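You operate a simulated robot arm through the tools that you are given. There is no shell and no other tool.

You are at the controls of a simulated two-armed robot. One attempt, no reset.

## Task
Test the green spring plunger: 30 N or more, green tray by the vice; less, blue bin.
Fine: table in, lever to its stop, table out; hands clear of the ram; lever ends up. Set down upright: what you pick out.

It is judged by the outcome, as a careful person would: the job done as asked, and still so three seconds after it is handed in. It fails if anything else is knocked over, pushed out of place, dropped, spilled or broken.

## Robot
Two 7-joint arms with fingered hands on one trunk that stands fixed in place. Base frame: the origin is at the foot of the trunk, x ahead of it, y to its left, z up. Lengths are in mm, angles in rad, forces in N, time in s.
The left shoulder is at [70, 166, 1268], the right one opposite. With the tool pointing down near the work surface each hand reaches from about 100 to 940 mm from the base axis, measured 20 degrees to its own side. Payload 4.1 kg a hand.
The tool frame of a hand sits at the grasp point between the pads (the TCP): z along the fingers, y along the line on which they close. The tips reach 32 mm beyond it. Largest opening 108 mm; the body of the gripper starts 38 mm behind the TCP. The gripper is a hand of 4 fingers: y runs from the thumb to the fingers, the wrist lies at [-16, -108, -186] in the tool frame.
Orientation is that of the tool frame in the base frame, as a unit quaternion [w, x, y, z]. With the fingers straight down and the wrist toward the robot, the tool's x, y and z point along [0, 1, 0], [1, 0, 0] and [0, 0, -1] of the base frame.

## Interface
- The arms move only by the tool play_rows. It takes "left_deltas", "right_deltas" or both (then of equal length, played together; a hand with none holds still); each is a list of rows, each a list of 2 entries, a list of its own where there are three numbers: the shift along the tool's x, y, z in units of 30 mm (1.0 is 30 mm), then the turn, a rotation vector about the tool's x, y, z in units of 6 degrees (1.0 is 6 degrees). In form: [[[tx, ty, tz], [rx, ry, rz]], ...]. A call has 1 to 20 rows; each row shifts and turns the commanded pose from where the row before left it, along the tool's axes as they then stand. A call with a number of a shift or a turn outside -1 to 1 is refused whole. Each row takes 0.2 s and may step no farther than 50 mm and 0.15 rad from the row before; otherwise, the whole call is refused. Where a pose cannot be reached the arm comes as near as it can. A force on the tool above 40 N (or 10 N above the force at the start of the call, whichever is more), or a blocked arm, ends the call early, and 0.2 s more pass. In this call time passes only in rows, and 0.2 s behind the last. It gives the time, the measured TCP pose, the force on the tool (base axes), the opening and the grip force at its end, in the units of the frame above (readings bear some noise), with the torque about the TCP (base axes, N m) and any sound that the robot's microphone picked up.
- Cameras (640 x 400 px; columns grow to the right, rows downward): "scene" is now at [143.4, -11, 1514.7]; the picture's right is [-0.14, -0.99, 0.00], its down [-0.40, 0.06, -0.92] and it looks along [0.91, -0.13, -0.40] (base axes); focal length 340 px, centre (320, 200). "left" rides on the left gripper at [-64, -93, -132] in its tool frame; the picture's right is [-0.80, -0.28, 0.53], its down [0.55, -0.71, 0.45] and it looks along [0.25, 0.65, 0.72] (tool axes); focal length 247 px, centre (320, 200). "right" rides on the right gripper at [64, -93, -132] in its tool frame; the picture's right is [-0.80, 0.28, -0.53], its down [-0.55, -0.71, 0.45] and it looks along [-0.25, 0.65, 0.72] (tool axes); focal length 247 px, centre (320, 200). There is no depth. A picture from a camera that has moved, and an enlarged one, comes with that camera's place and axes in the base frame and with its lens.
- camera(camera): a new picture of that camera. The clock stands still meanwhile.
- lift_body(by): slides the trunk up (or, below 0, down) by that many mm; the arms and the scene camera ride with it, the base frame stays. It gives what a move gives, with no picture.
- set_fingers(index, middle, ring, thumb_bend, hand): sets how far each is bent, from 0 (flat) to 1 (curled in); at 0.3 the hand is open as for a grip, at 0.7 the pads meet at the TCP. One left out holds its place. A second passes; each finger stops where it meets its share of the squeeze, and holds until it gets a number again. It is the only way to open and close the hand. It gives what a move gives, with no picture; readings hold the bend of each and the force on the fingers (four entries, about 0 where the hand has none), thumb and palm.
- turn_head(pan, tilt): turns the head with the scene camera to pan (to the left, within 1.501 rad either way) and tilt (down, from -0.506 to 1.204), counted from straight ahead of the robot. It gives what a move gives.
- enlarge(camera, box): a new picture of the part [left, top, right, bottom] of that camera's present view, enlarged. The clock stands still meanwhile.
- hand_in(): hands the job in; it is judged then, once.

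Places have to be worked out from the pictures, the camera data and where the tool is seen. Open the grippers and draw the arms clear of the work before you hand the job in, unless the task says otherwise.

The tools are called after "Call:" by a JSON object that holds its "method" and its "body". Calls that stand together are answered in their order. play_rows: Moves the arms, as the interface text tells. Its arguments: {"type":"object","properties":{"left_deltas":{"type":"array","items":{"type":"array"}},"right_deltas":{"type":"array","items":{"type":"array"}}},"required":[]} The other tools are called the same way: lift_body (by) slides the trunk up or down; set_fingers (index, middle, ring, thumb_bend, hand) moves the fingers one by one; turn_head (pan, tilt) turns the head that bears the scene camera; camera (camera) takes a picture; enlarge (camera, box) takes an enlarged picture of a part of a camera's view; hand_in () hands the job in.

At the start:

```text
time_s: 0.0
left_tcp_pos: [592.6, 141.2, 1370.8]
left_orientation: [-0.001, 0.707, 0.707, 0.001]
left_wrist_force: [0.1, -0.6, -0.4]
left_wrist_torque: [0.02, 0.0, -0.01]
left_finger_gap: 107.4
left_finger_force: 0.1
left_shape: jaw
left_bend: [0.3, 0.3, 0.3, 0.3]
left_finger forces: [0.0, 0.0, 0.0, 0.0, 0.0, 0.1]
right_tcp_pos: [592.3, -327.8, 1365.7]
right_orientation: [0.0, 0.707, 0.708, 0.0]
right_wrist_force: [0.1, 0.3, 0.0]
right_wrist_torque: [-0.01, 0.0, 0.02]
right_finger_gap: 107.7
right_finger_force: 0.0
right_shape: jaw
right_bend: [0.3, 0.3, 0.3, 0.3]
right_finger forces: [0.1, 0.0, 0.1, 0.0, 0.0, 0.1]
trunk travel left (down, up): [-775.0, 165.0]
head pan, tilt: [-0.141, 0.412]
```

scene: 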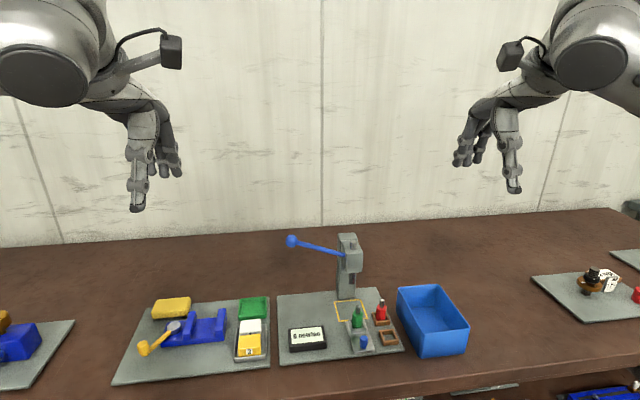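
right: 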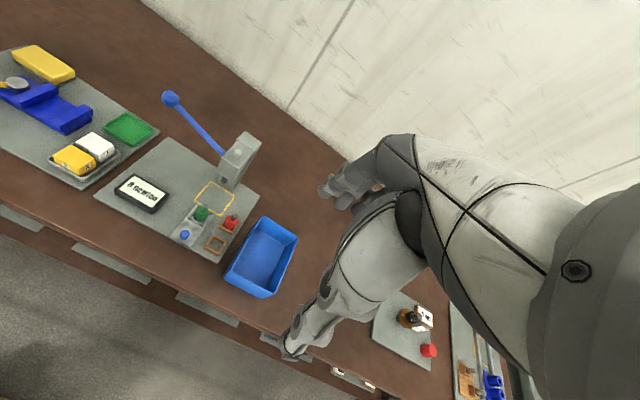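
left: 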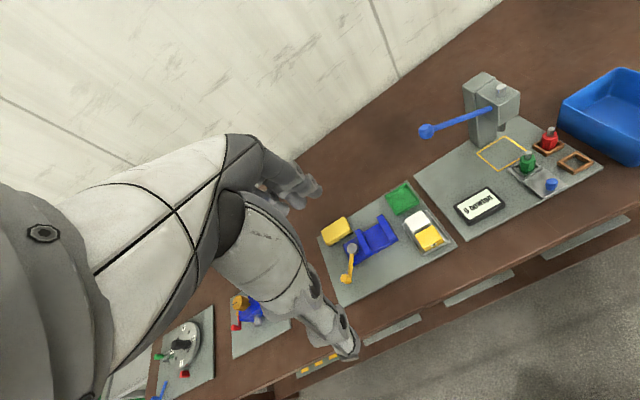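

I'll take a closer look at the press station before moving anything: the press, a sliding table with the green plunger, the display, the tray and the bin.

Call:
{"method": "enlarge", "body": {"camera": "scene", "box": [265, 220, 485, 370]}}

Call:
{"method": "enlarge", "body": {"camera": "scene", "box": [100, 270, 290, 400]}}

Call:
{"method": "enlarge", "body": {"camera": "left", "box": [400, 50, 640, 250]}}

Call:
{"method": "enlarge", "body": {"camera": "right", "box": [80, 70, 320, 310]}}

```text
2.67 times, centred on (375, 295) of scene
camera zoom: at [143.4, -11.0, 1514.7], right [-0.14, -0.99, 0.0], down [-0.4, 0.06, -0.92], along [0.91, -0.13, -0.4], focal length 907 px, centre (173, -53)
```

zoom: 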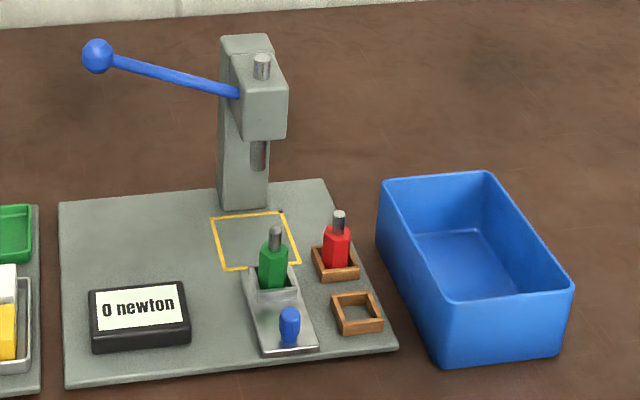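

```text
3.08 times, centred on (195, 335) of scene
camera zoom: at [143.4, -11.0, 1514.7], right [-0.14, -0.99, 0.0], down [-0.4, 0.06, -0.92], along [0.91, -0.13, -0.4], focal length 1047 px, centre (705, -215)
```

zoom: 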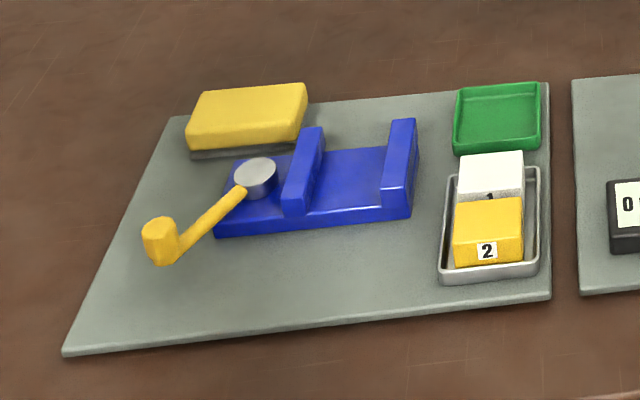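

```text
2.00 times, centred on (520, 150) of left
camera zoom: at [499.8, 76.5, 1503.2], right [-0.28, -0.8, -0.53], down [-0.71, 0.55, -0.45], along [0.65, 0.25, -0.72], focal length 494 px, centre (-80, 300)
```

zoom: 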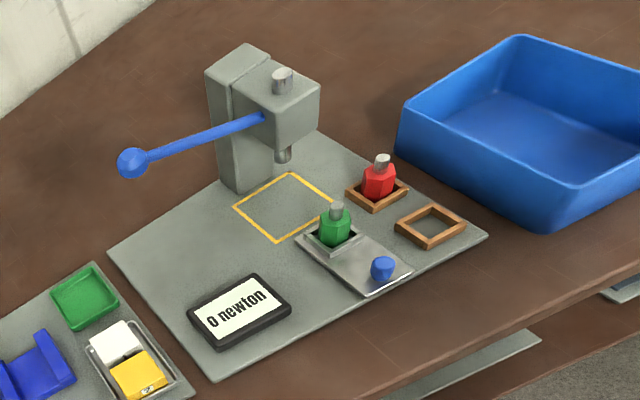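

```text
1.67 times, centred on (200, 190) of right
camera zoom: at [499.9, -262.2, 1497.7], right [0.28, -0.8, 0.53], down [-0.71, -0.55, -0.45], along [0.65, -0.25, -0.72], focal length 412 px, centre (520, 217)
```

zoom: 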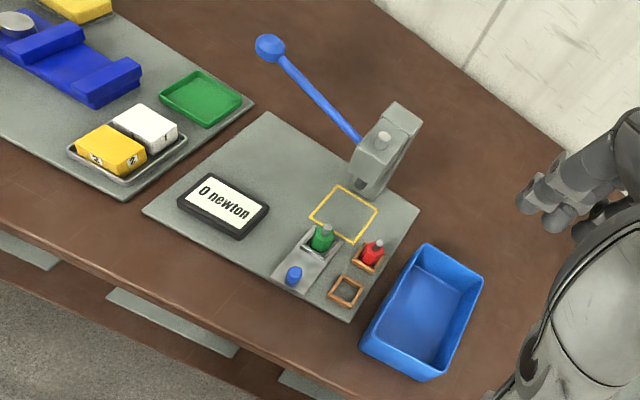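

The press lever's ball is near (862, -45, 1094), the green plunger tip near (786, -198, 940), the table knob near (729, -201, 896), and the table must go about 78 mm in +x to reach the yellow frame. I'll look at the hands to learn the finger layout, and pan the head for a centred view.

Call:
{"method": "enlarge", "body": {"camera": "right", "box": [260, 100, 480, 380]}}

Call:
{"method": "enlarge", "body": {"camera": "scene", "box": [400, 0, 640, 220]}}

Call:
{"method": "enlarge", "body": {"camera": "scene", "box": [320, 225, 410, 365]}}

```text
1.43 times, centred on (370, 240) of right
camera zoom: at [499.9, -262.2, 1497.7], right [0.28, -0.8, 0.53], down [-0.71, -0.55, -0.45], along [0.65, -0.25, -0.72], focal length 353 px, centre (249, 143)
```

zoom: 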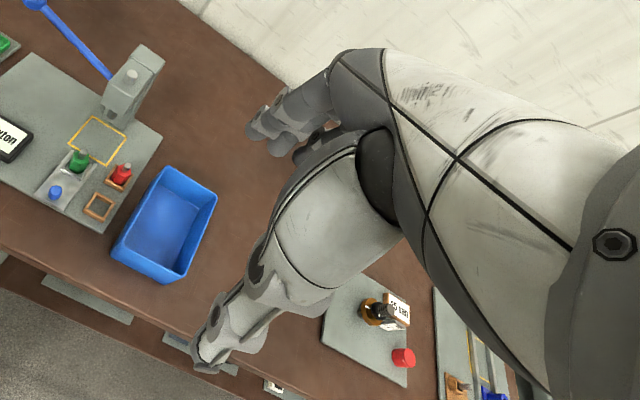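

```text
1.82 times, centred on (520, 110) of scene
camera zoom: at [143.4, -11.0, 1514.7], right [-0.14, -0.99, 0.0], down [-0.4, 0.06, -0.92], along [0.91, -0.13, -0.4], focal length 619 px, centre (-44, 364)
```

zoom: 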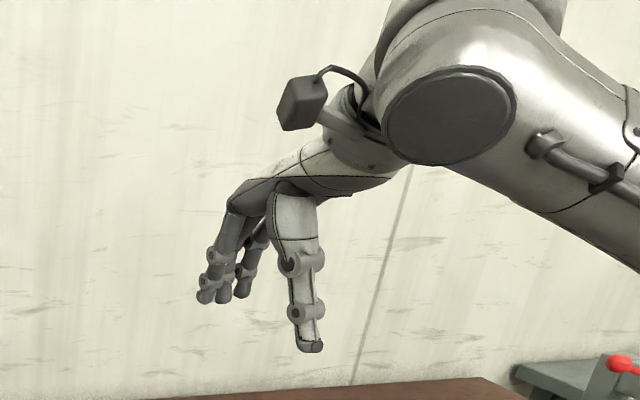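

```text
2.86 times, centred on (365, 295) of scene
camera zoom: at [143.4, -11.0, 1514.7], right [-0.14, -0.99, 0.0], down [-0.4, 0.06, -0.92], along [0.91, -0.13, -0.4], focal length 972 px, centre (191, -71)
```

zoom: 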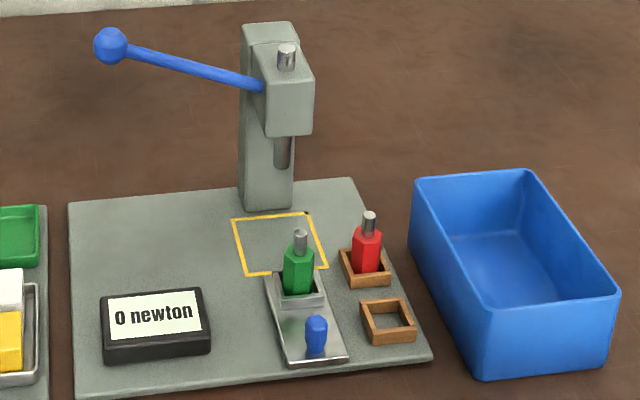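

The hand is a humanoid claw, thumb at tool −y. With the default yaw the fingers would hit the plunger behind the knob, so I'll yaw the right hand 90° (fingers toward +y, wrist to the right) up high first, to grip the knob from its sides.

Call:
{"method": "play_rows", "body": {"right_deltas": [[[0, 0, 0], [0, 0, -1]], [[0, 0, 0], [0, 0, -1]], [[0, 0, 0], [0, 0, -1]], [[0, 0, 0], [0, 0, -1]], [[0, 0, 0], [0, 0, -1]], [[0, 0, 0], [0, 0, -1]], [[0, 0, 0], [0, 0, -1]], [[0, 0, 0], [0, 0, -1]], [[0, 0, 0], [0, 0, -1]], [[0, 0, 0], [0, 0, -1]], [[0, 0, 0], [0, 0, -1]], [[0, 0, 0], [0, 0, -1]], [[0, 0, 0], [0, 0, -1]], [[0, 0, 0], [0, 0, -1]], [[0, 0, 0], [0, 0, -1]]]}}

Call:
{"method": "camera", "body": {"camera": "scene"}}

Call:
{"method": "camera", "body": {"camera": "right"}}

```text
time_s: 3.2
left_tcp_pos: [593.0, 140.8, 1370.6]
left_orientation: [-0.001, 0.707, 0.707, 0.0]
left_wrist_force: [0.8, 0.4, 0.6]
left_wrist_torque: [0.02, 0.03, -0.01]
left_finger_gap: 107.4
left_finger_force: 0.1
left_shape: jaw
left_bend: [0.3, 0.3, 0.3, 0.3]
left_finger forces: [0.1, 0.0, 0.0, 0.0, 0.0, 0.0]
right_tcp_pos: [591.4, -326.5, 1367.2]
right_orientation: [0.0, -0.003, 1.0, -0.001]
right_wrist_force: [0.3, -0.9, 0.4]
right_wrist_torque: [-0.02, 0.01, 0.0]
right_finger_gap: 107.4
right_finger_force: 0.1
right_shape: jaw
right_bend: [0.3, 0.3, 0.3, 0.3]
right_finger forces: [0.0, 0.1, 0.0, 0.0, 0.0, 0.0]
trunk travel left (down, up): [-775.0, 165.0]
head pan, tilt: [-0.141, 0.412]
```

```text
taken
camera scene: at [143.7, -10.7, 1514.7], right [-0.14, -0.99, 0.0], down [-0.4, 0.06, -0.92], along [0.91, -0.13, -0.4], focal length 340 px, centre (320, 200)
```

scene: 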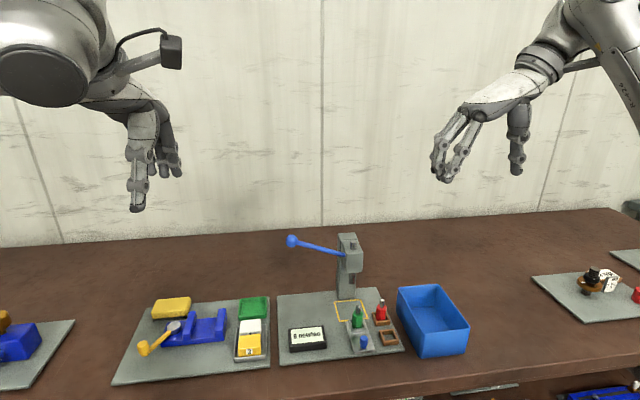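

```text
taken
camera right: at [529.0, -418.9, 1497.6], right [0.8, 0.29, 0.53], down [0.55, -0.7, -0.45], along [0.25, 0.65, -0.72], focal length 247 px, centre (320, 200)
```

right: 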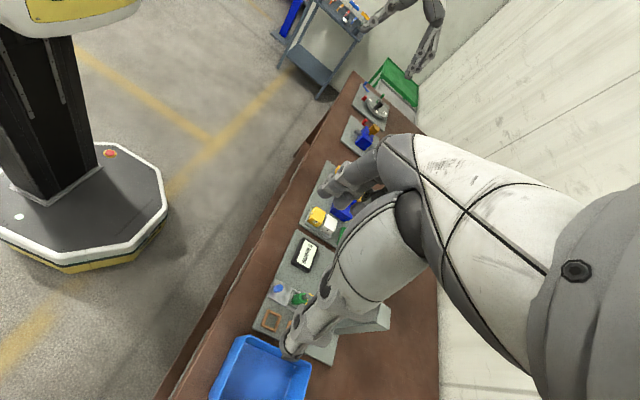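

The yawed pose is reachable. Now I bring the right hand to a hover above and slightly in front of the knob, around (715, -205, 1060), well above the plunger.

Call:
{"method": "play_rows", "body": {"right_deltas": [[[-0.376, 0.368, 0.93], [0, 0, 0]], [[-0.376, 0.368, 0.93], [0, 0, 0]], [[-0.376, 0.368, 0.93], [0, 0, 0]], [[-0.376, 0.368, 0.93], [0, 0, 0]], [[-0.376, 0.368, 0.93], [0, 0, 0]], [[-0.376, 0.368, 0.93], [0, 0, 0]], [[-0.376, 0.368, 0.93], [0, 0, 0]], [[-0.376, 0.368, 0.93], [0, 0, 0]], [[-0.376, 0.368, 0.93], [0, 0, 0]], [[-0.376, 0.368, 0.93], [0, 0, 0]], [[-0.376, 0.368, 0.93], [0, 0, 0]]]}}

Call:
{"method": "camera", "body": {"camera": "scene"}}

Call:
{"method": "camera", "body": {"camera": "right"}}

Call:
{"method": "camera", "body": {"camera": "left"}}

```text
time_s: 5.6
left_tcp_pos: [594.2, 140.9, 1371.3]
left_orientation: [-0.001, 0.707, 0.707, 0.0]
left_wrist_force: [0.1, 1.1, -1.0]
left_wrist_torque: [-0.02, 0.03, 0.0]
left_finger_gap: 107.6
left_finger_force: 0.1
left_shape: jaw
left_bend: [0.3, 0.3, 0.3, 0.3]
left_finger forces: [0.1, 0.0, 0.1, 0.0, 0.1, 0.0]
right_tcp_pos: [715.9, -206.1, 1059.5]
right_orientation: [0.0, -0.001, 1.0, -0.001]
right_wrist_force: [0.1, -0.6, -0.2]
right_wrist_torque: [0.01, 0.0, -0.02]
right_finger_gap: 107.5
right_finger_force: 0.0
right_shape: jaw
right_bend: [0.3, 0.3, 0.3, 0.3]
right_finger forces: [0.0, 0.1, 0.1, 0.0, 0.0, 0.1]
trunk travel left (down, up): [-775.0, 165.0]
head pan, tilt: [-0.141, 0.412]
```

```text
taken
camera scene: at [144.5, -10.3, 1514.6], right [-0.14, -0.99, 0.0], down [-0.4, 0.06, -0.92], along [0.91, -0.13, -0.4], focal length 340 px, centre (320, 200)
```

scene: 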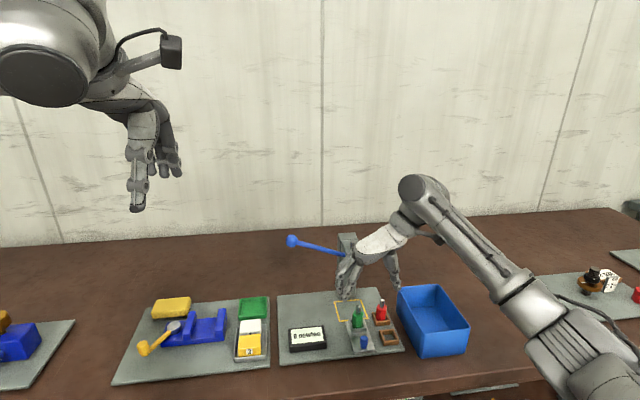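

```text
taken
camera right: at [653.1, -298.4, 1190.3], right [0.8, 0.28, 0.53], down [0.55, -0.71, -0.45], along [0.25, 0.65, -0.72], focal length 247 px, centre (320, 200)
```

right: 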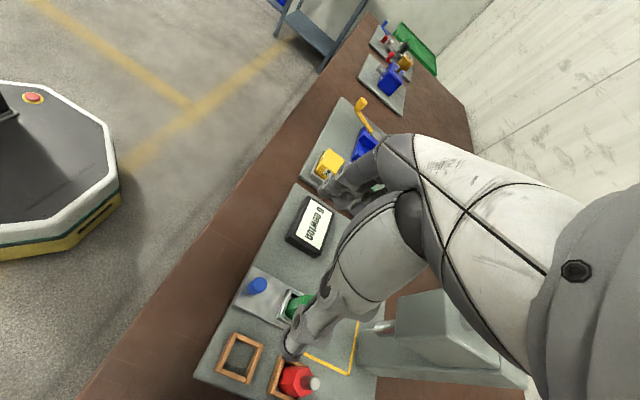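

```text
taken
camera left: at [501.0, 77.2, 1502.8], right [-0.28, -0.8, -0.53], down [-0.71, 0.55, -0.45], along [0.65, 0.25, -0.72], focal length 247 px, centre (320, 200)
```

left: 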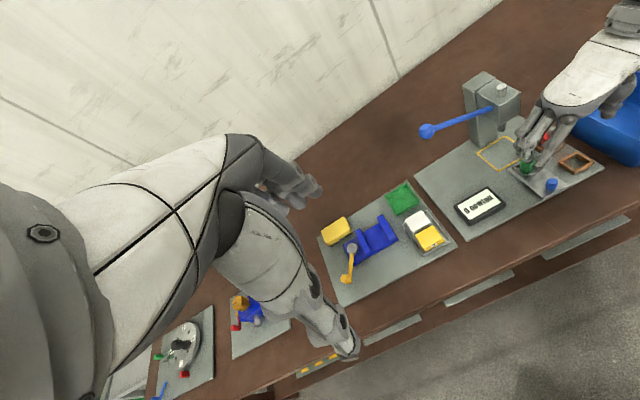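

The knob is visible in the right camera and back-projects to about (722–729, -202). I'll zoom in on it from two cameras to refine.

Call:
{"method": "enlarge", "body": {"camera": "right", "box": [190, 230, 390, 400]}}

Call:
{"method": "enlarge", "body": {"camera": "scene", "box": [320, 230, 420, 370]}}

```text
2.35 times, centred on (290, 315) of right
camera zoom: at [653.1, -298.4, 1190.3], right [0.8, 0.28, 0.53], down [0.55, -0.71, -0.45], along [0.25, 0.65, -0.72], focal length 581 px, centre (391, -71)
```

zoom: 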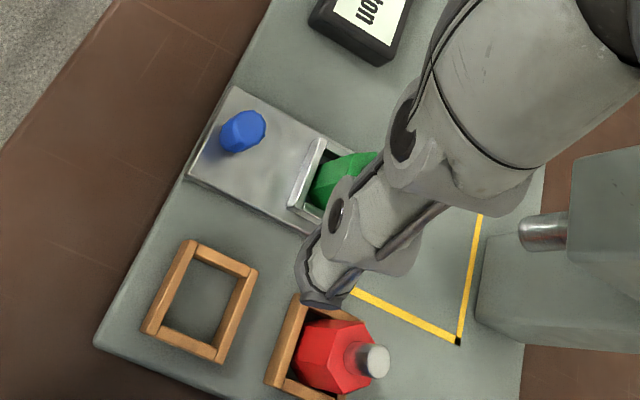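

```text
2.86 times, centred on (370, 300) of scene
camera zoom: at [144.5, -10.3, 1514.6], right [-0.14, -0.99, 0.0], down [-0.4, 0.06, -0.92], along [0.91, -0.13, -0.4], focal length 972 px, centre (177, -86)
```

zoom: 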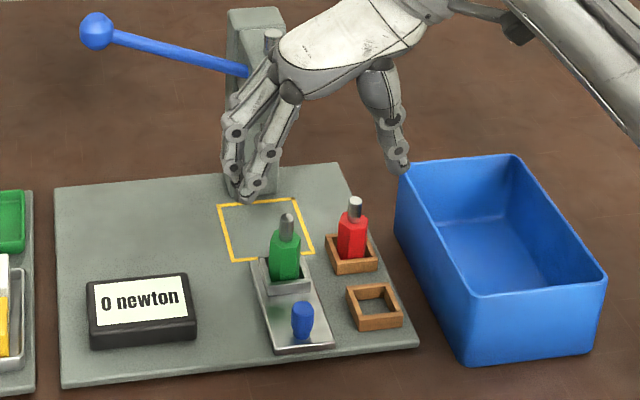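

The knob is at about (728, -199.5), radius ~9, base z≈868, and the nest face is at x≈765. I'll pre-close the right hand partway up here to see how the tips move and get a narrower approach gap.

Call:
{"method": "set_fingers", "body": {"hand": "right", "index": 0.5, "middle": 0.5, "ring": 0.5, "thumb_bend": 0.5}}

Call:
{"method": "enlarge", "body": {"camera": "scene", "box": [320, 230, 420, 370]}}

Call:
{"method": "enlarge", "body": {"camera": "right", "box": [190, 100, 510, 400]}}

Call:
{"method": "enlarge", "body": {"camera": "left", "box": [440, 20, 640, 220]}}

```text
time_s: 6.6
left_tcp_pos: [592.6, 140.2, 1370.2]
left_orientation: [0.0, 0.707, 0.707, -0.001]
left_wrist_force: [0.6, 0.0, -0.5]
left_wrist_torque: [0.05, 0.0, 0.03]
left_finger_gap: 107.8
left_finger_force: 0.1
left_shape: jaw
left_bend: [0.3, 0.3, 0.3, 0.3]
left_finger forces: [0.1, 0.1, 0.0, 0.0, 0.0, 0.0]
right_tcp_pos: [715.0, -206.6, 1060.0]
right_orientation: [0.0, -0.001, 1.0, 0.0]
right_wrist_force: [-0.5, 1.0, -0.4]
right_wrist_torque: [-0.02, 0.01, 0.0]
right_finger_gap: 55.9
right_finger_force: 0.0
right_shape: fingers
right_bend: [0.5, 0.5, 0.5, 0.5]
right_finger forces: [0.0, 0.0, 0.0, 0.0, 0.0, 0.0]
trunk travel left (down, up): [-775.0, 165.0]
head pan, tilt: [-0.141, 0.412]
```

```text
2.86 times, centred on (370, 300) of scene
camera zoom: at [143.4, -10.9, 1514.7], right [-0.14, -0.99, 0.0], down [-0.4, 0.06, -0.92], along [0.91, -0.13, -0.4], focal length 972 px, centre (177, -86)
```

zoom: 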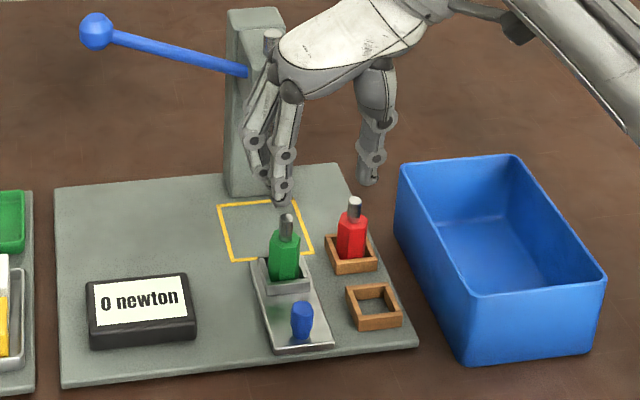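

```text
1.33 times, centred on (350, 250) of right
camera zoom: at [652.2, -298.8, 1190.9], right [0.8, 0.28, 0.53], down [0.55, -0.71, -0.45], along [0.25, 0.65, -0.72], focal length 329 px, centre (280, 133)
```

zoom: 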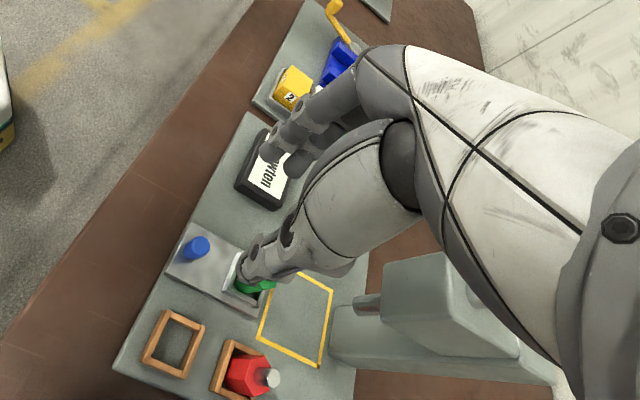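

```text
2.00 times, centred on (540, 120) of left
camera zoom: at [499.9, 76.6, 1503.2], right [-0.28, -0.8, -0.53], down [-0.71, 0.55, -0.45], along [0.65, 0.25, -0.72], focal length 494 px, centre (-120, 360)
```

zoom: 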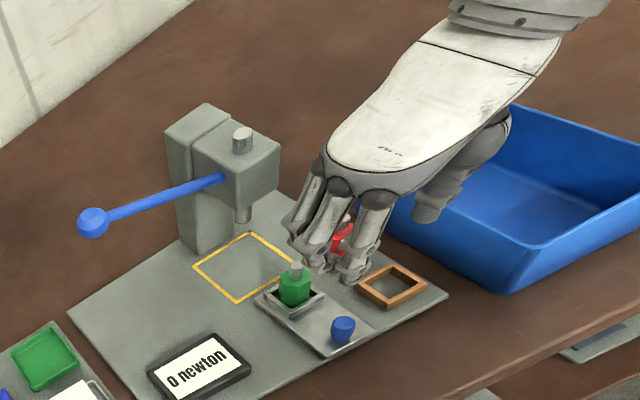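

At bend 0.5 the gap is 56 mm. The palm would meet the press head (front x≈825, bottom z≈1015) once the table is in, so I'll tilt the hand 30° back (fingers pointing forward-down) and use only middle finger and thumb, with index and ring held more open.

Call:
{"method": "set_fingers", "body": {"hand": "right", "index": 0.33, "middle": 0.5, "ring": 0.33, "thumb_bend": 0.5}}

Call:
{"method": "play_rows", "body": {"right_deltas": [[[0, 0, 0], [0, -1, 0]], [[0, 0, 0], [0, -1, 0]], [[0, 0, 0], [0, -1, 0]], [[0, 0, 0], [0, -1, 0]], [[0, 0, 0], [0, -1, 0]]]}}

Call:
{"method": "enlarge", "body": {"camera": "scene", "box": [320, 230, 420, 370]}}

Call:
{"method": "enlarge", "body": {"camera": "left", "box": [440, 20, 640, 220]}}

Call:
{"method": "camera", "body": {"camera": "right"}}

```text
time_s: 7.6
left_tcp_pos: [592.5, 140.3, 1370.9]
left_orientation: [0.0, 0.707, 0.707, -0.001]
left_wrist_force: [0.4, -0.5, -0.8]
left_wrist_torque: [0.01, 0.04, 0.03]
left_finger_gap: 107.9
left_finger_force: 0.1
left_shape: jaw
left_bend: [0.3, 0.3, 0.3, 0.3]
left_finger forces: [0.0, 0.1, 0.0, 0.1, 0.0, 0.1]
right_tcp_pos: [715.9, -206.2, 1060.1]
right_orientation: [0.001, -0.001, 1.0, 0.0]
right_wrist_force: [-0.7, -0.5, 0.4]
right_wrist_torque: [-0.01, 0.0, -0.01]
right_finger_gap: 78.3
right_finger_force: 0.0
right_shape: fingers
right_bend: [0.33, 0.5, 0.33, 0.5]
right_finger forces: [0.0, 0.0, 0.1, 0.0, 0.0, 0.1]
trunk travel left (down, up): [-775.0, 165.0]
head pan, tilt: [-0.141, 0.412]
```

```text
time_s: 8.8
left_tcp_pos: [592.6, 140.1, 1371.3]
left_orientation: [0.0, 0.707, 0.707, 0.0]
left_wrist_force: [-0.1, 0.4, -0.2]
left_wrist_torque: [0.01, 0.02, 0.0]
left_finger_gap: 107.7
left_finger_force: 0.1
left_shape: jaw
left_bend: [0.3, 0.3, 0.3, 0.3]
left_finger forces: [0.0, 0.0, 0.0, 0.0, 0.1, 0.0]
right_tcp_pos: [716.0, -206.0, 1059.7]
right_orientation: [0.259, -0.001, 0.966, 0.0]
right_wrist_force: [0.2, -0.3, -0.6]
right_wrist_torque: [0.05, -0.01, 0.0]
right_finger_gap: 78.7
right_finger_force: 0.0
right_shape: fingers
right_bend: [0.33, 0.5, 0.33, 0.5]
right_finger forces: [0.1, 0.0, 0.0, 0.0, 0.0, 0.0]
trunk travel left (down, up): [-775.0, 165.0]
head pan, tilt: [-0.141, 0.412]
```

```text
2.86 times, centred on (370, 300) of scene
camera zoom: at [142.8, -11.4, 1514.8], right [-0.14, -0.99, 0.0], down [-0.4, 0.06, -0.92], along [0.91, -0.13, -0.4], focal length 972 px, centre (177, -86)
```

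zoom: 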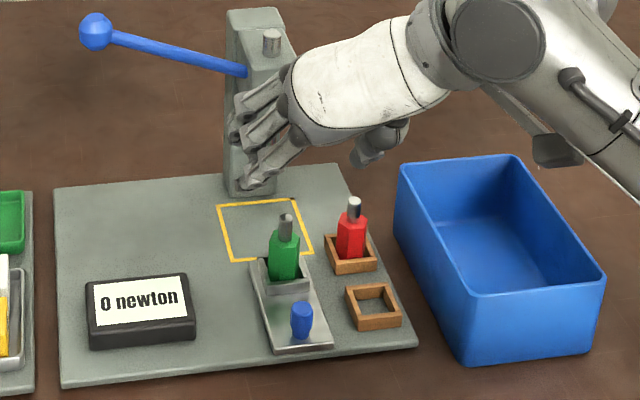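

```text
2.00 times, centred on (540, 120) of left
camera zoom: at [499.2, 76.1, 1503.5], right [-0.28, -0.8, -0.53], down [-0.71, 0.55, -0.45], along [0.65, 0.25, -0.72], focal length 494 px, centre (-120, 360)
```

zoom: 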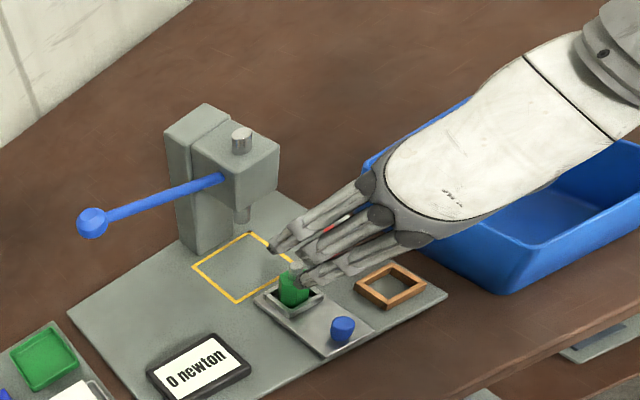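

```text
taken
camera right: at [595.1, -298.2, 1141.1], right [0.42, 0.28, 0.86], down [0.7, -0.7, -0.11], along [0.57, 0.65, -0.5], focal length 247 px, centre (320, 200)
```

right: 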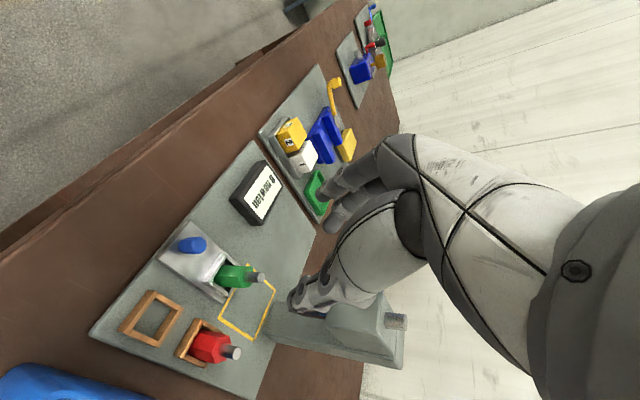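

Tilt is good and the press head is clear behind the hand. I lower straight down 110 mm to TCP z≈950 over the knob, then check the pictures.

Call:
{"method": "play_rows", "body": {"right_deltas": [[[0.367, 0.043, 0.635], [0, 0, 0]], [[0.367, 0.043, 0.635], [0, 0, 0]], [[0.367, 0.043, 0.635], [0, 0, 0]], [[0.367, 0.043, 0.635], [0, 0, 0]], [[0.367, 0.043, 0.635], [0, 0, 0]]]}}

Call:
{"method": "enlarge", "body": {"camera": "scene", "box": [320, 250, 420, 370]}}

Call:
{"method": "enlarge", "body": {"camera": "left", "box": [480, 70, 640, 220]}}

Call:
{"method": "camera", "body": {"camera": "right"}}

```text
time_s: 10.0
left_tcp_pos: [593.5, 140.1, 1371.2]
left_orientation: [0.001, 0.707, 0.707, 0.0]
left_wrist_force: [-0.2, 0.8, 0.7]
left_wrist_torque: [-0.04, 0.03, -0.01]
left_finger_gap: 107.7
left_finger_force: 0.1
left_shape: jaw
left_bend: [0.3, 0.3, 0.3, 0.3]
left_finger forces: [0.1, 0.0, 0.1, 0.0, 0.0, 0.0]
right_tcp_pos: [715.0, -200.5, 950.1]
right_orientation: [0.259, -0.002, 0.966, 0.001]
right_wrist_force: [0.4, 0.0, 0.1]
right_wrist_torque: [0.01, 0.01, 0.01]
right_finger_gap: 78.2
right_finger_force: 0.0
right_shape: fingers
right_bend: [0.33, 0.5, 0.33, 0.5]
right_finger forces: [0.0, 0.0, 0.1, 0.1, 0.0, 0.1]
trunk travel left (down, up): [-775.0, 165.0]
head pan, tilt: [-0.141, 0.412]
```

```text
3.33 times, centred on (370, 310) of scene
camera zoom: at [143.6, -11.1, 1514.7], right [-0.14, -0.99, 0.0], down [-0.4, 0.06, -0.92], along [0.91, -0.13, -0.4], focal length 1134 px, centre (153, -167)
```

zoom: 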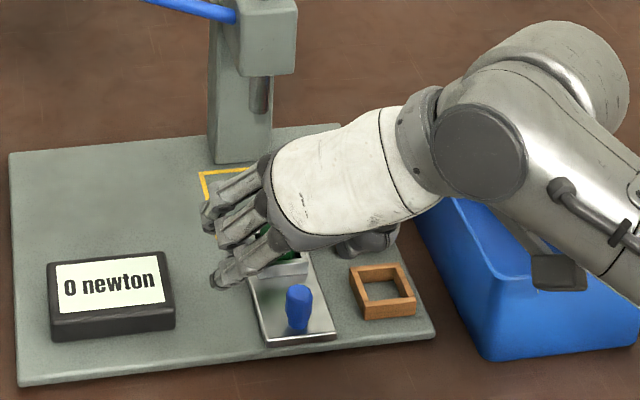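

```text
2.67 times, centred on (560, 145) of left
camera zoom: at [500.0, 76.4, 1503.2], right [-0.28, -0.8, -0.53], down [-0.71, 0.55, -0.45], along [0.65, 0.25, -0.72], focal length 659 px, centre (-320, 347)
```

zoom: 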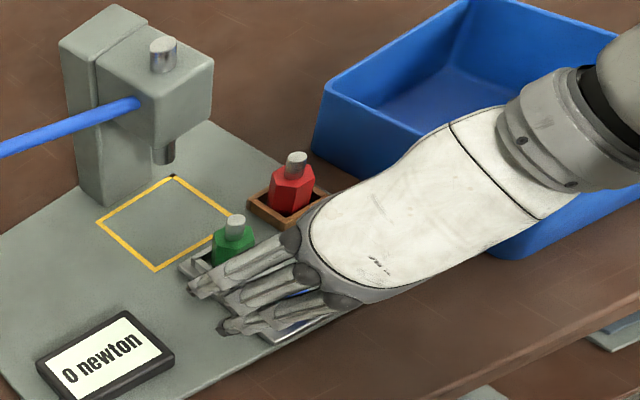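

```text
taken
camera right: at [594.3, -292.7, 1031.1], right [0.42, 0.28, 0.86], down [0.7, -0.7, -0.11], along [0.57, 0.65, -0.5], focal length 247 px, centre (320, 200)
```

right: 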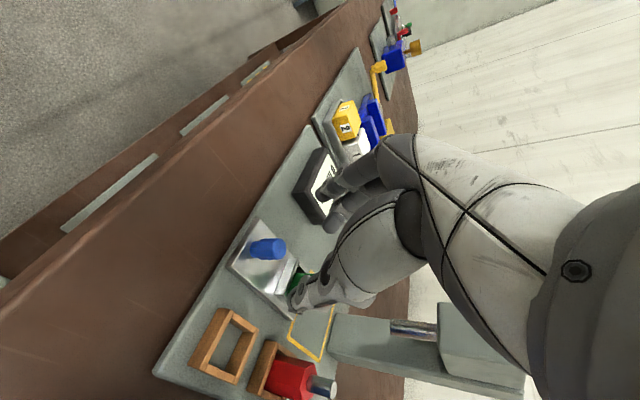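

I'd like to pin down the fingertips relative to the knob before going lower; zooming in hard from both cameras.

Call:
{"method": "enlarge", "body": {"camera": "left", "box": [515, 115, 585, 165]}}

Call:
{"method": "enlarge", "body": {"camera": "scene", "box": [370, 295, 400, 355]}}

Call:
{"method": "enlarge", "body": {"camera": "scene", "box": [325, 290, 405, 360]}}

```text
8.00 times, centred on (550, 140) of left
camera zoom: at [500.0, 76.4, 1503.2], right [-0.28, -0.8, -0.53], down [-0.71, 0.55, -0.45], along [0.65, 0.25, -0.72], focal length 1976 px, centre (-1520, 680)
```

zoom: 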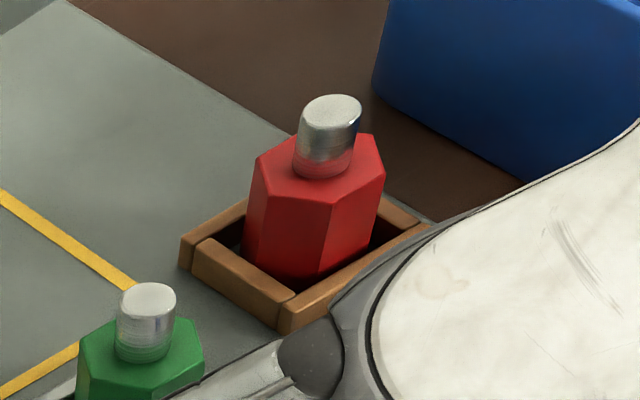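

```text
6.67 times, centred on (385, 325) of scene
camera zoom: at [143.6, -11.1, 1514.7], right [-0.14, -0.99, 0.0], down [-0.4, 0.06, -0.92], along [0.91, -0.13, -0.4], focal length 2268 px, centre (-113, -633)
```

zoom: 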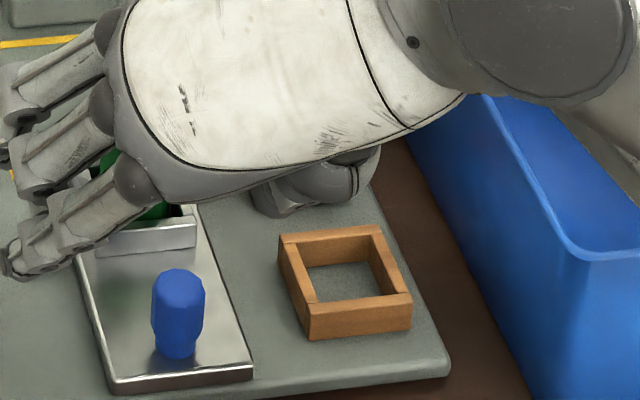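

```text
5.71 times, centred on (365, 325) of scene
camera zoom: at [143.6, -11.1, 1514.7], right [-0.14, -0.99, 0.0], down [-0.4, 0.06, -0.92], along [0.91, -0.13, -0.4], focal length 1944 px, centre (63, -514)
```

zoom: 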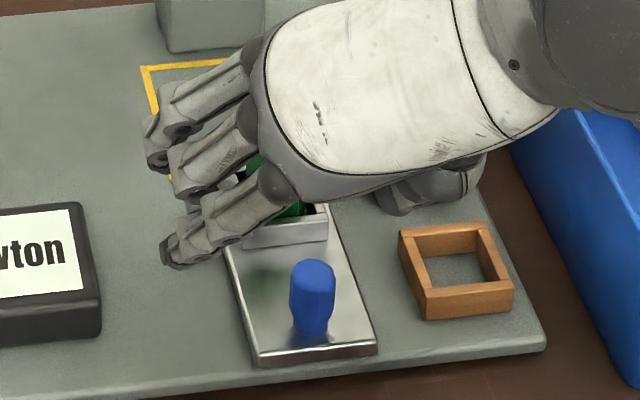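

Index sits at tool x≈+14, middle ≈−4, ring ≈−23, thumb ≈+2, so middle and thumb straddle the knob at (726.5, -198). I lower the last 48 mm to TCP (717, -198.5, 902), leaving tips ~8 mm above the slide.

Call:
{"method": "play_rows", "body": {"right_deltas": [[[0.248, 0.022, 0.473], [0, 0, 0]], [[0.248, 0.022, 0.473], [0, 0, 0]], [[0.248, 0.022, 0.473], [0, 0, 0]]]}}

Call:
{"method": "enlarge", "body": {"camera": "scene", "box": [325, 290, 405, 360]}}

Call:
{"method": "enlarge", "body": {"camera": "right", "box": [200, 150, 400, 350]}}

```text
time_s: 10.8
left_tcp_pos: [593.7, 140.0, 1371.1]
left_orientation: [0.0, 0.706, 0.708, 0.001]
left_wrist_force: [-0.4, -1.3, 0.6]
left_wrist_torque: [-0.01, -0.02, 0.01]
left_finger_gap: 107.5
left_finger_force: 0.1
left_shape: jaw
left_bend: [0.3, 0.3, 0.3, 0.3]
left_finger forces: [0.0, 0.0, 0.0, 0.0, 0.0, 0.1]
right_tcp_pos: [717.6, -196.4, 901.4]
right_orientation: [0.259, -0.002, 0.966, 0.0]
right_wrist_force: [0.5, 1.1, 0.0]
right_wrist_torque: [0.0, 0.0, 0.02]
right_finger_gap: 78.5
right_finger_force: 0.1
right_shape: fingers
right_bend: [0.33, 0.5, 0.33, 0.5]
right_finger forces: [0.0, 0.1, 0.0, 0.0, 0.0, 0.1]
trunk travel left (down, up): [-775.0, 165.0]
head pan, tilt: [-0.141, 0.412]
```

```text
5.71 times, centred on (365, 325) of scene
camera zoom: at [143.5, -10.9, 1514.7], right [-0.14, -0.99, 0.0], down [-0.4, 0.06, -0.92], along [0.91, -0.13, -0.4], focal length 1944 px, centre (63, -514)
```

zoom: 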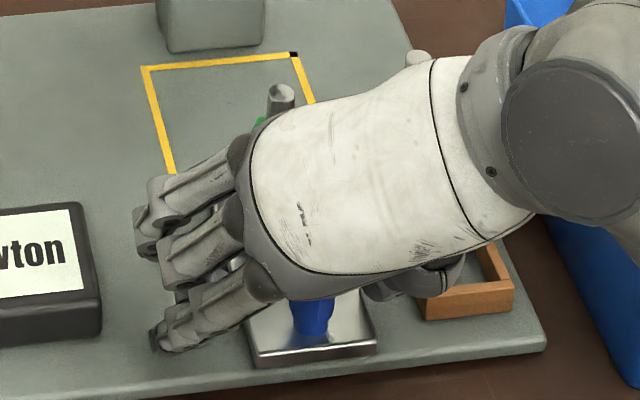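

```text
2.00 times, centred on (300, 250) of right
camera zoom: at [596.2, -289.6, 982.6], right [0.42, 0.28, 0.86], down [0.7, -0.7, -0.11], along [0.57, 0.65, -0.5], focal length 494 px, centre (360, 100)
```

zoom: 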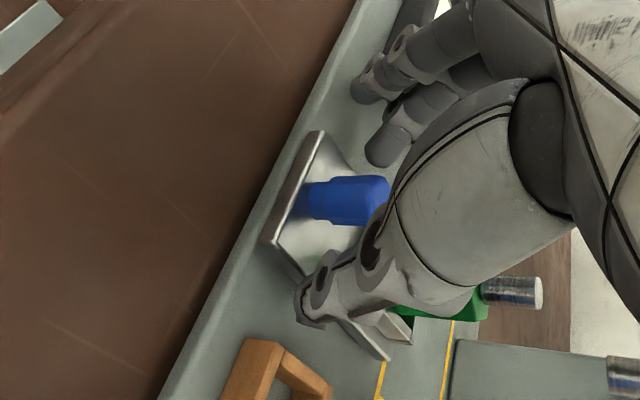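

The knob sits between thumb and middle finger in both views. I close just those two onto it.

Call:
{"method": "set_fingers", "body": {"hand": "right", "middle": 0.68, "thumb_bend": 0.68}}

Call:
{"method": "enlarge", "body": {"camera": "right", "box": [200, 150, 400, 350]}}

Call:
{"method": "enlarge", "body": {"camera": "scene", "box": [325, 290, 405, 360]}}

```text
time_s: 11.8
left_tcp_pos: [591.4, 139.5, 1371.7]
left_orientation: [0.0, 0.707, 0.707, 0.0]
left_wrist_force: [-0.3, -0.1, 0.4]
left_wrist_torque: [-0.01, -0.02, 0.0]
left_finger_gap: 107.5
left_finger_force: 0.0
left_shape: jaw
left_bend: [0.3, 0.3, 0.3, 0.3]
left_finger forces: [0.0, 0.0, 0.0, 0.0, 0.0, 0.0]
right_tcp_pos: [717.2, -199.3, 903.5]
right_orientation: [0.259, 0.0, 0.966, 0.0]
right_wrist_force: [0.9, -6.1, 4.3]
right_wrist_torque: [-0.31, -0.11, -0.09]
right_finger_gap: 64.7
right_finger_force: 3.7
right_shape: fingers
right_bend: [0.33, 0.68, 0.33, 0.62]
right_finger forces: [0.0, 0.0, 0.1, 0.0, 7.6, 0.1]
trunk travel left (down, up): [-775.0, 165.0]
head pan, tilt: [-0.141, 0.412]
```

```text
2.00 times, centred on (300, 250) of right
camera zoom: at [595.9, -290.9, 983.0], right [0.42, 0.28, 0.86], down [0.7, -0.71, -0.11], along [0.57, 0.65, -0.5], focal length 494 px, centre (360, 100)
```

zoom: 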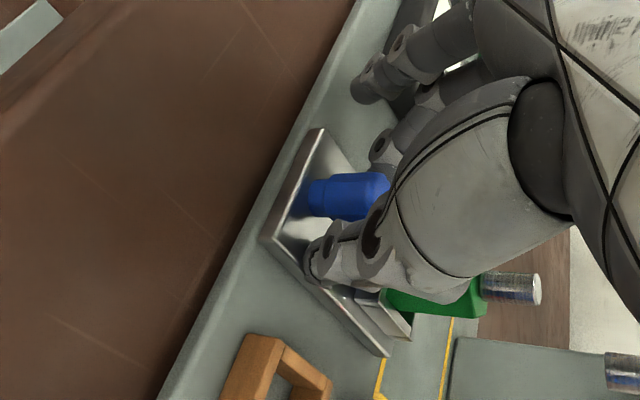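

```text
5.71 times, centred on (365, 325) of scene
camera zoom: at [142.9, -12.1, 1514.8], right [-0.14, -0.99, 0.0], down [-0.4, 0.06, -0.92], along [0.91, -0.13, -0.4], focal length 1944 px, centre (63, -514)
```

zoom: 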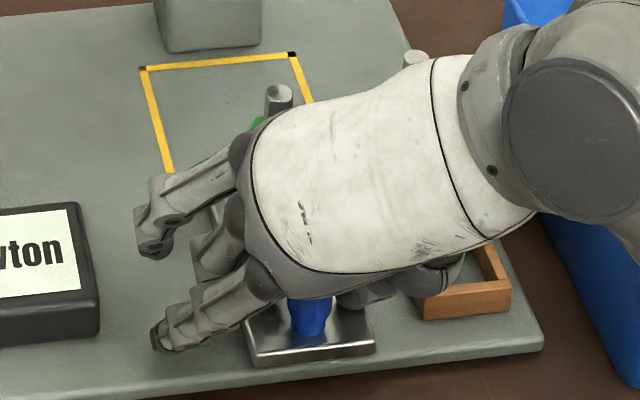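

Thumb touched the knob (7.6 N) but the middle finger passed behind it (0 N), so the hand is too far in +x. I reopen those two, to then shift the hand back about 11 mm.

Call:
{"method": "set_fingers", "body": {"hand": "right", "middle": 0.5, "thumb_bend": 0.5}}

Call:
{"method": "play_rows", "body": {"right_deltas": [[[0.159, 0.02, -0.09], [0, 0, 0]], [[0.159, 0.02, -0.09], [0, 0, 0]]]}}

Call:
{"method": "enlarge", "body": {"camera": "right", "box": [200, 150, 400, 350]}}

```text
time_s: 12.8
left_tcp_pos: [593.5, 140.8, 1371.2]
left_orientation: [0.0, 0.706, 0.708, 0.0]
left_wrist_force: [0.5, -0.2, -0.2]
left_wrist_torque: [-0.03, 0.02, 0.01]
left_finger_gap: 107.7
left_finger_force: 0.1
left_shape: jaw
left_bend: [0.3, 0.3, 0.3, 0.3]
left_finger forces: [0.0, 0.1, 0.0, 0.0, 0.0, 0.0]
right_tcp_pos: [716.6, -197.2, 901.9]
right_orientation: [0.258, 0.0, 0.966, 0.0]
right_wrist_force: [0.2, -0.9, 0.3]
right_wrist_torque: [0.01, -0.01, -0.02]
right_finger_gap: 77.7
right_finger_force: 0.1
right_shape: fingers
right_bend: [0.33, 0.5, 0.33, 0.5]
right_finger forces: [0.0, 0.0, 0.0, 0.1, 0.0, 0.0]
trunk travel left (down, up): [-775.0, 165.0]
head pan, tilt: [-0.141, 0.412]
```

```text
time_s: 13.4
left_tcp_pos: [592.7, 139.3, 1371.0]
left_orientation: [0.0, 0.706, 0.708, 0.0]
left_wrist_force: [0.1, 0.3, -0.3]
left_wrist_torque: [-0.02, -0.04, -0.02]
left_finger_gap: 107.6
left_finger_force: 0.1
left_shape: jaw
left_bend: [0.3, 0.3, 0.3, 0.3]
left_finger forces: [0.0, 0.0, 0.0, 0.1, 0.0, 0.0]
right_tcp_pos: [706.2, -195.7, 901.9]
right_orientation: [0.259, -0.001, 0.966, 0.0]
right_wrist_force: [-0.2, 0.1, 1.1]
right_wrist_torque: [-0.04, -0.01, -0.01]
right_finger_gap: 77.9
right_finger_force: 0.1
right_shape: fingers
right_bend: [0.33, 0.5, 0.33, 0.5]
right_finger forces: [0.0, 0.1, 0.0, 0.0, 0.0, 0.0]
trunk travel left (down, up): [-775.0, 165.0]
head pan, tilt: [-0.141, 0.412]
```

```text
2.00 times, centred on (300, 250) of right
camera zoom: at [585.4, -288.3, 982.9], right [0.42, 0.28, 0.86], down [0.7, -0.71, -0.11], along [0.57, 0.65, -0.5], focal length 494 px, centre (360, 100)
```

zoom: 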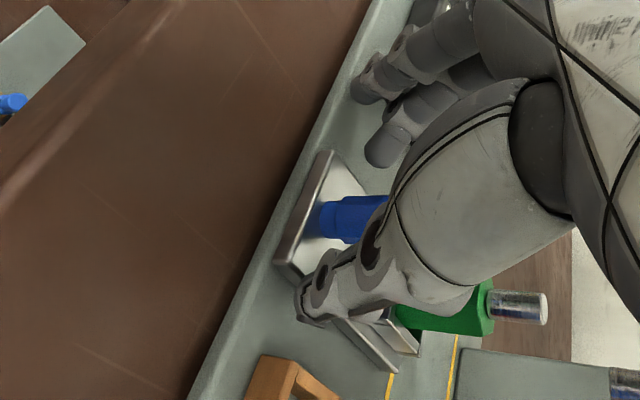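

Now the knob lies squarely on the line between middle fingertip and thumb tip. I close those two fingers again.

Call:
{"method": "set_fingers", "body": {"hand": "right", "middle": 0.68, "thumb_bend": 0.68}}

Call:
{"method": "enlarge", "body": {"camera": "right", "box": [200, 150, 400, 350]}}

Call:
{"method": "enlarge", "body": {"camera": "scene", "box": [325, 290, 405, 360]}}

```text
time_s: 14.4
left_tcp_pos: [593.6, 139.9, 1370.6]
left_orientation: [-0.001, 0.707, 0.707, 0.001]
left_wrist_force: [1.0, 0.3, -0.9]
left_wrist_torque: [0.01, -0.01, 0.01]
left_finger_gap: 107.8
left_finger_force: 0.1
left_shape: jaw
left_bend: [0.3, 0.3, 0.3, 0.3]
left_finger forces: [0.0, 0.1, 0.0, 0.0, 0.0, 0.0]
right_tcp_pos: [706.0, -196.2, 900.6]
right_orientation: [0.258, 0.0, 0.966, 0.0]
right_wrist_force: [2.0, -6.6, 2.2]
right_wrist_torque: [-0.28, -0.11, -0.07]
right_finger_gap: 66.8
right_finger_force: 3.9
right_shape: fingers
right_bend: [0.33, 0.67, 0.33, 0.61]
right_finger forces: [0.1, 0.9, 0.1, 0.0, 7.6, 0.0]
trunk travel left (down, up): [-775.0, 165.0]
head pan, tilt: [-0.141, 0.412]
```

```text
2.00 times, centred on (300, 250) of right
camera zoom: at [585.7, -289.2, 982.8], right [0.42, 0.28, 0.86], down [0.7, -0.71, -0.11], along [0.57, 0.65, -0.5], focal length 494 px, centre (360, 100)
```

zoom: 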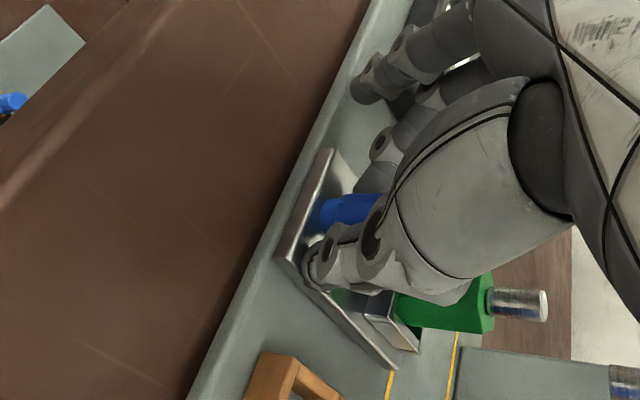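

```text
5.71 times, centred on (365, 325) of scene
camera zoom: at [143.4, -12.0, 1514.7], right [-0.14, -0.99, 0.0], down [-0.4, 0.06, -0.92], along [0.91, -0.13, -0.4], focal length 1944 px, centre (63, -514)
```

zoom: 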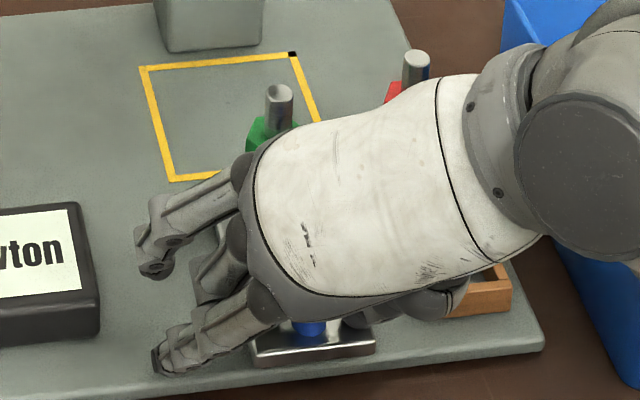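

The knob is now between thumb (7.6 N) and middle (0.9 N). I firm up the middle finger, then push the table in with small steps.

Call:
{"method": "set_fingers", "body": {"hand": "right", "middle": 0.76}}

Call:
{"method": "enlarge", "body": {"camera": "right", "box": [200, 150, 400, 350]}}

```text
time_s: 15.4
left_tcp_pos: [592.7, 139.7, 1370.7]
left_orientation: [-0.001, 0.707, 0.707, 0.001]
left_wrist_force: [-0.3, -1.0, -0.5]
left_wrist_torque: [0.0, -0.01, -0.01]
left_finger_gap: 107.7
left_finger_force: 0.1
left_shape: jaw
left_bend: [0.3, 0.3, 0.3, 0.3]
left_finger forces: [0.1, 0.0, 0.0, 0.1, 0.1, 0.1]
right_tcp_pos: [706.4, -194.6, 901.9]
right_orientation: [0.259, 0.0, 0.966, 0.0]
right_wrist_force: [1.3, -0.6, -0.6]
right_wrist_torque: [-0.22, -0.01, -0.03]
right_finger_gap: 68.0
right_finger_force: 7.8
right_shape: fingers
right_bend: [0.33, 0.67, 0.33, 0.6]
right_finger forces: [0.0, 7.6, 0.0, 0.0, 8.4, 0.1]
trunk travel left (down, up): [-775.0, 165.0]
head pan, tilt: [-0.141, 0.412]
```

```text
2.00 times, centred on (300, 250) of right
camera zoom: at [585.8, -288.0, 982.6], right [0.42, 0.28, 0.86], down [0.7, -0.7, -0.11], along [0.57, 0.65, -0.5], focal length 494 px, centre (360, 100)
```

zoom: 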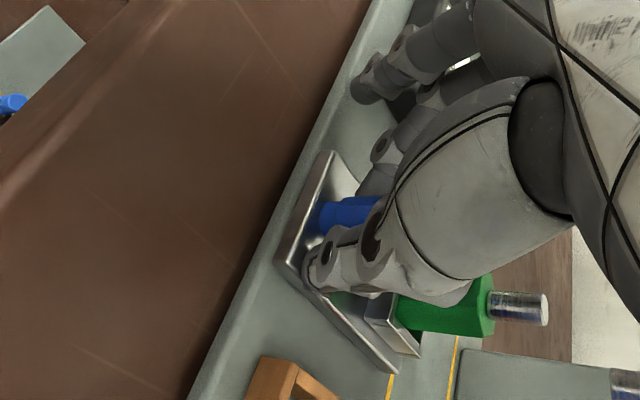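

Balanced grip (7.6 / 8.4 N). I push the table +x by 24 mm first and check forces.

Call:
{"method": "play_rows", "body": {"right_deltas": [[[-0.173, 0, 0.1], [0, 0, 0]], [[-0.173, 0, 0.1], [0, 0, 0]], [[-0.173, 0, 0.1], [0, 0, 0]], [[-0.173, 0, 0.1], [0, 0, 0]]]}}

Call:
{"method": "enlarge", "body": {"camera": "scene", "box": [310, 230, 410, 360]}}

Call:
{"method": "enlarge", "body": {"camera": "right", "box": [200, 150, 400, 350]}}

```text
time_s: 16.4
left_tcp_pos: [593.2, 139.2, 1371.8]
left_orientation: [-0.001, 0.707, 0.707, 0.0]
left_wrist_force: [0.8, 0.6, 0.5]
left_wrist_torque: [-0.02, -0.01, -0.02]
left_finger_gap: 107.5
left_finger_force: 0.1
left_shape: jaw
left_bend: [0.3, 0.3, 0.3, 0.3]
left_finger forces: [0.0, 0.1, 0.1, 0.1, 0.0, 0.0]
right_tcp_pos: [731.3, -194.9, 901.6]
right_orientation: [0.259, -0.001, 0.966, 0.0]
right_wrist_force: [-0.7, -1.8, 0.1]
right_wrist_torque: [-0.26, 0.06, -0.09]
right_finger_gap: 67.7
right_finger_force: 8.6
right_shape: fingers
right_bend: [0.33, 0.67, 0.33, 0.6]
right_finger forces: [0.0, 7.0, 0.0, 0.1, 10.2, 0.1]
trunk travel left (down, up): [-775.0, 165.0]
head pan, tilt: [-0.141, 0.412]
```

```text
3.08 times, centred on (360, 295) of scene
camera zoom: at [143.9, -11.1, 1514.6], right [-0.14, -0.99, 0.0], down [-0.4, 0.06, -0.92], along [0.91, -0.13, -0.4], focal length 1047 px, centre (197, -92)
```

zoom: 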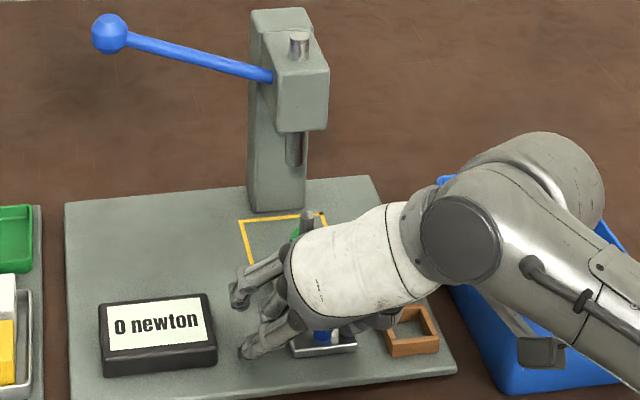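

```text
2.00 times, centred on (300, 250) of right
camera zoom: at [610.8, -288.0, 982.4], right [0.42, 0.28, 0.86], down [0.7, -0.7, -0.11], along [0.57, 0.65, -0.5], focal length 494 px, centre (360, 100)
```

zoom: 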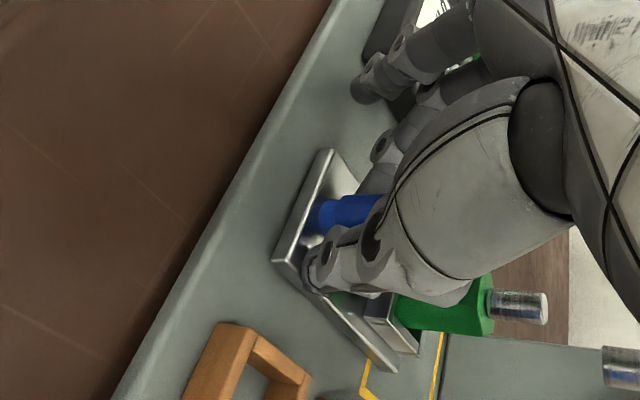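

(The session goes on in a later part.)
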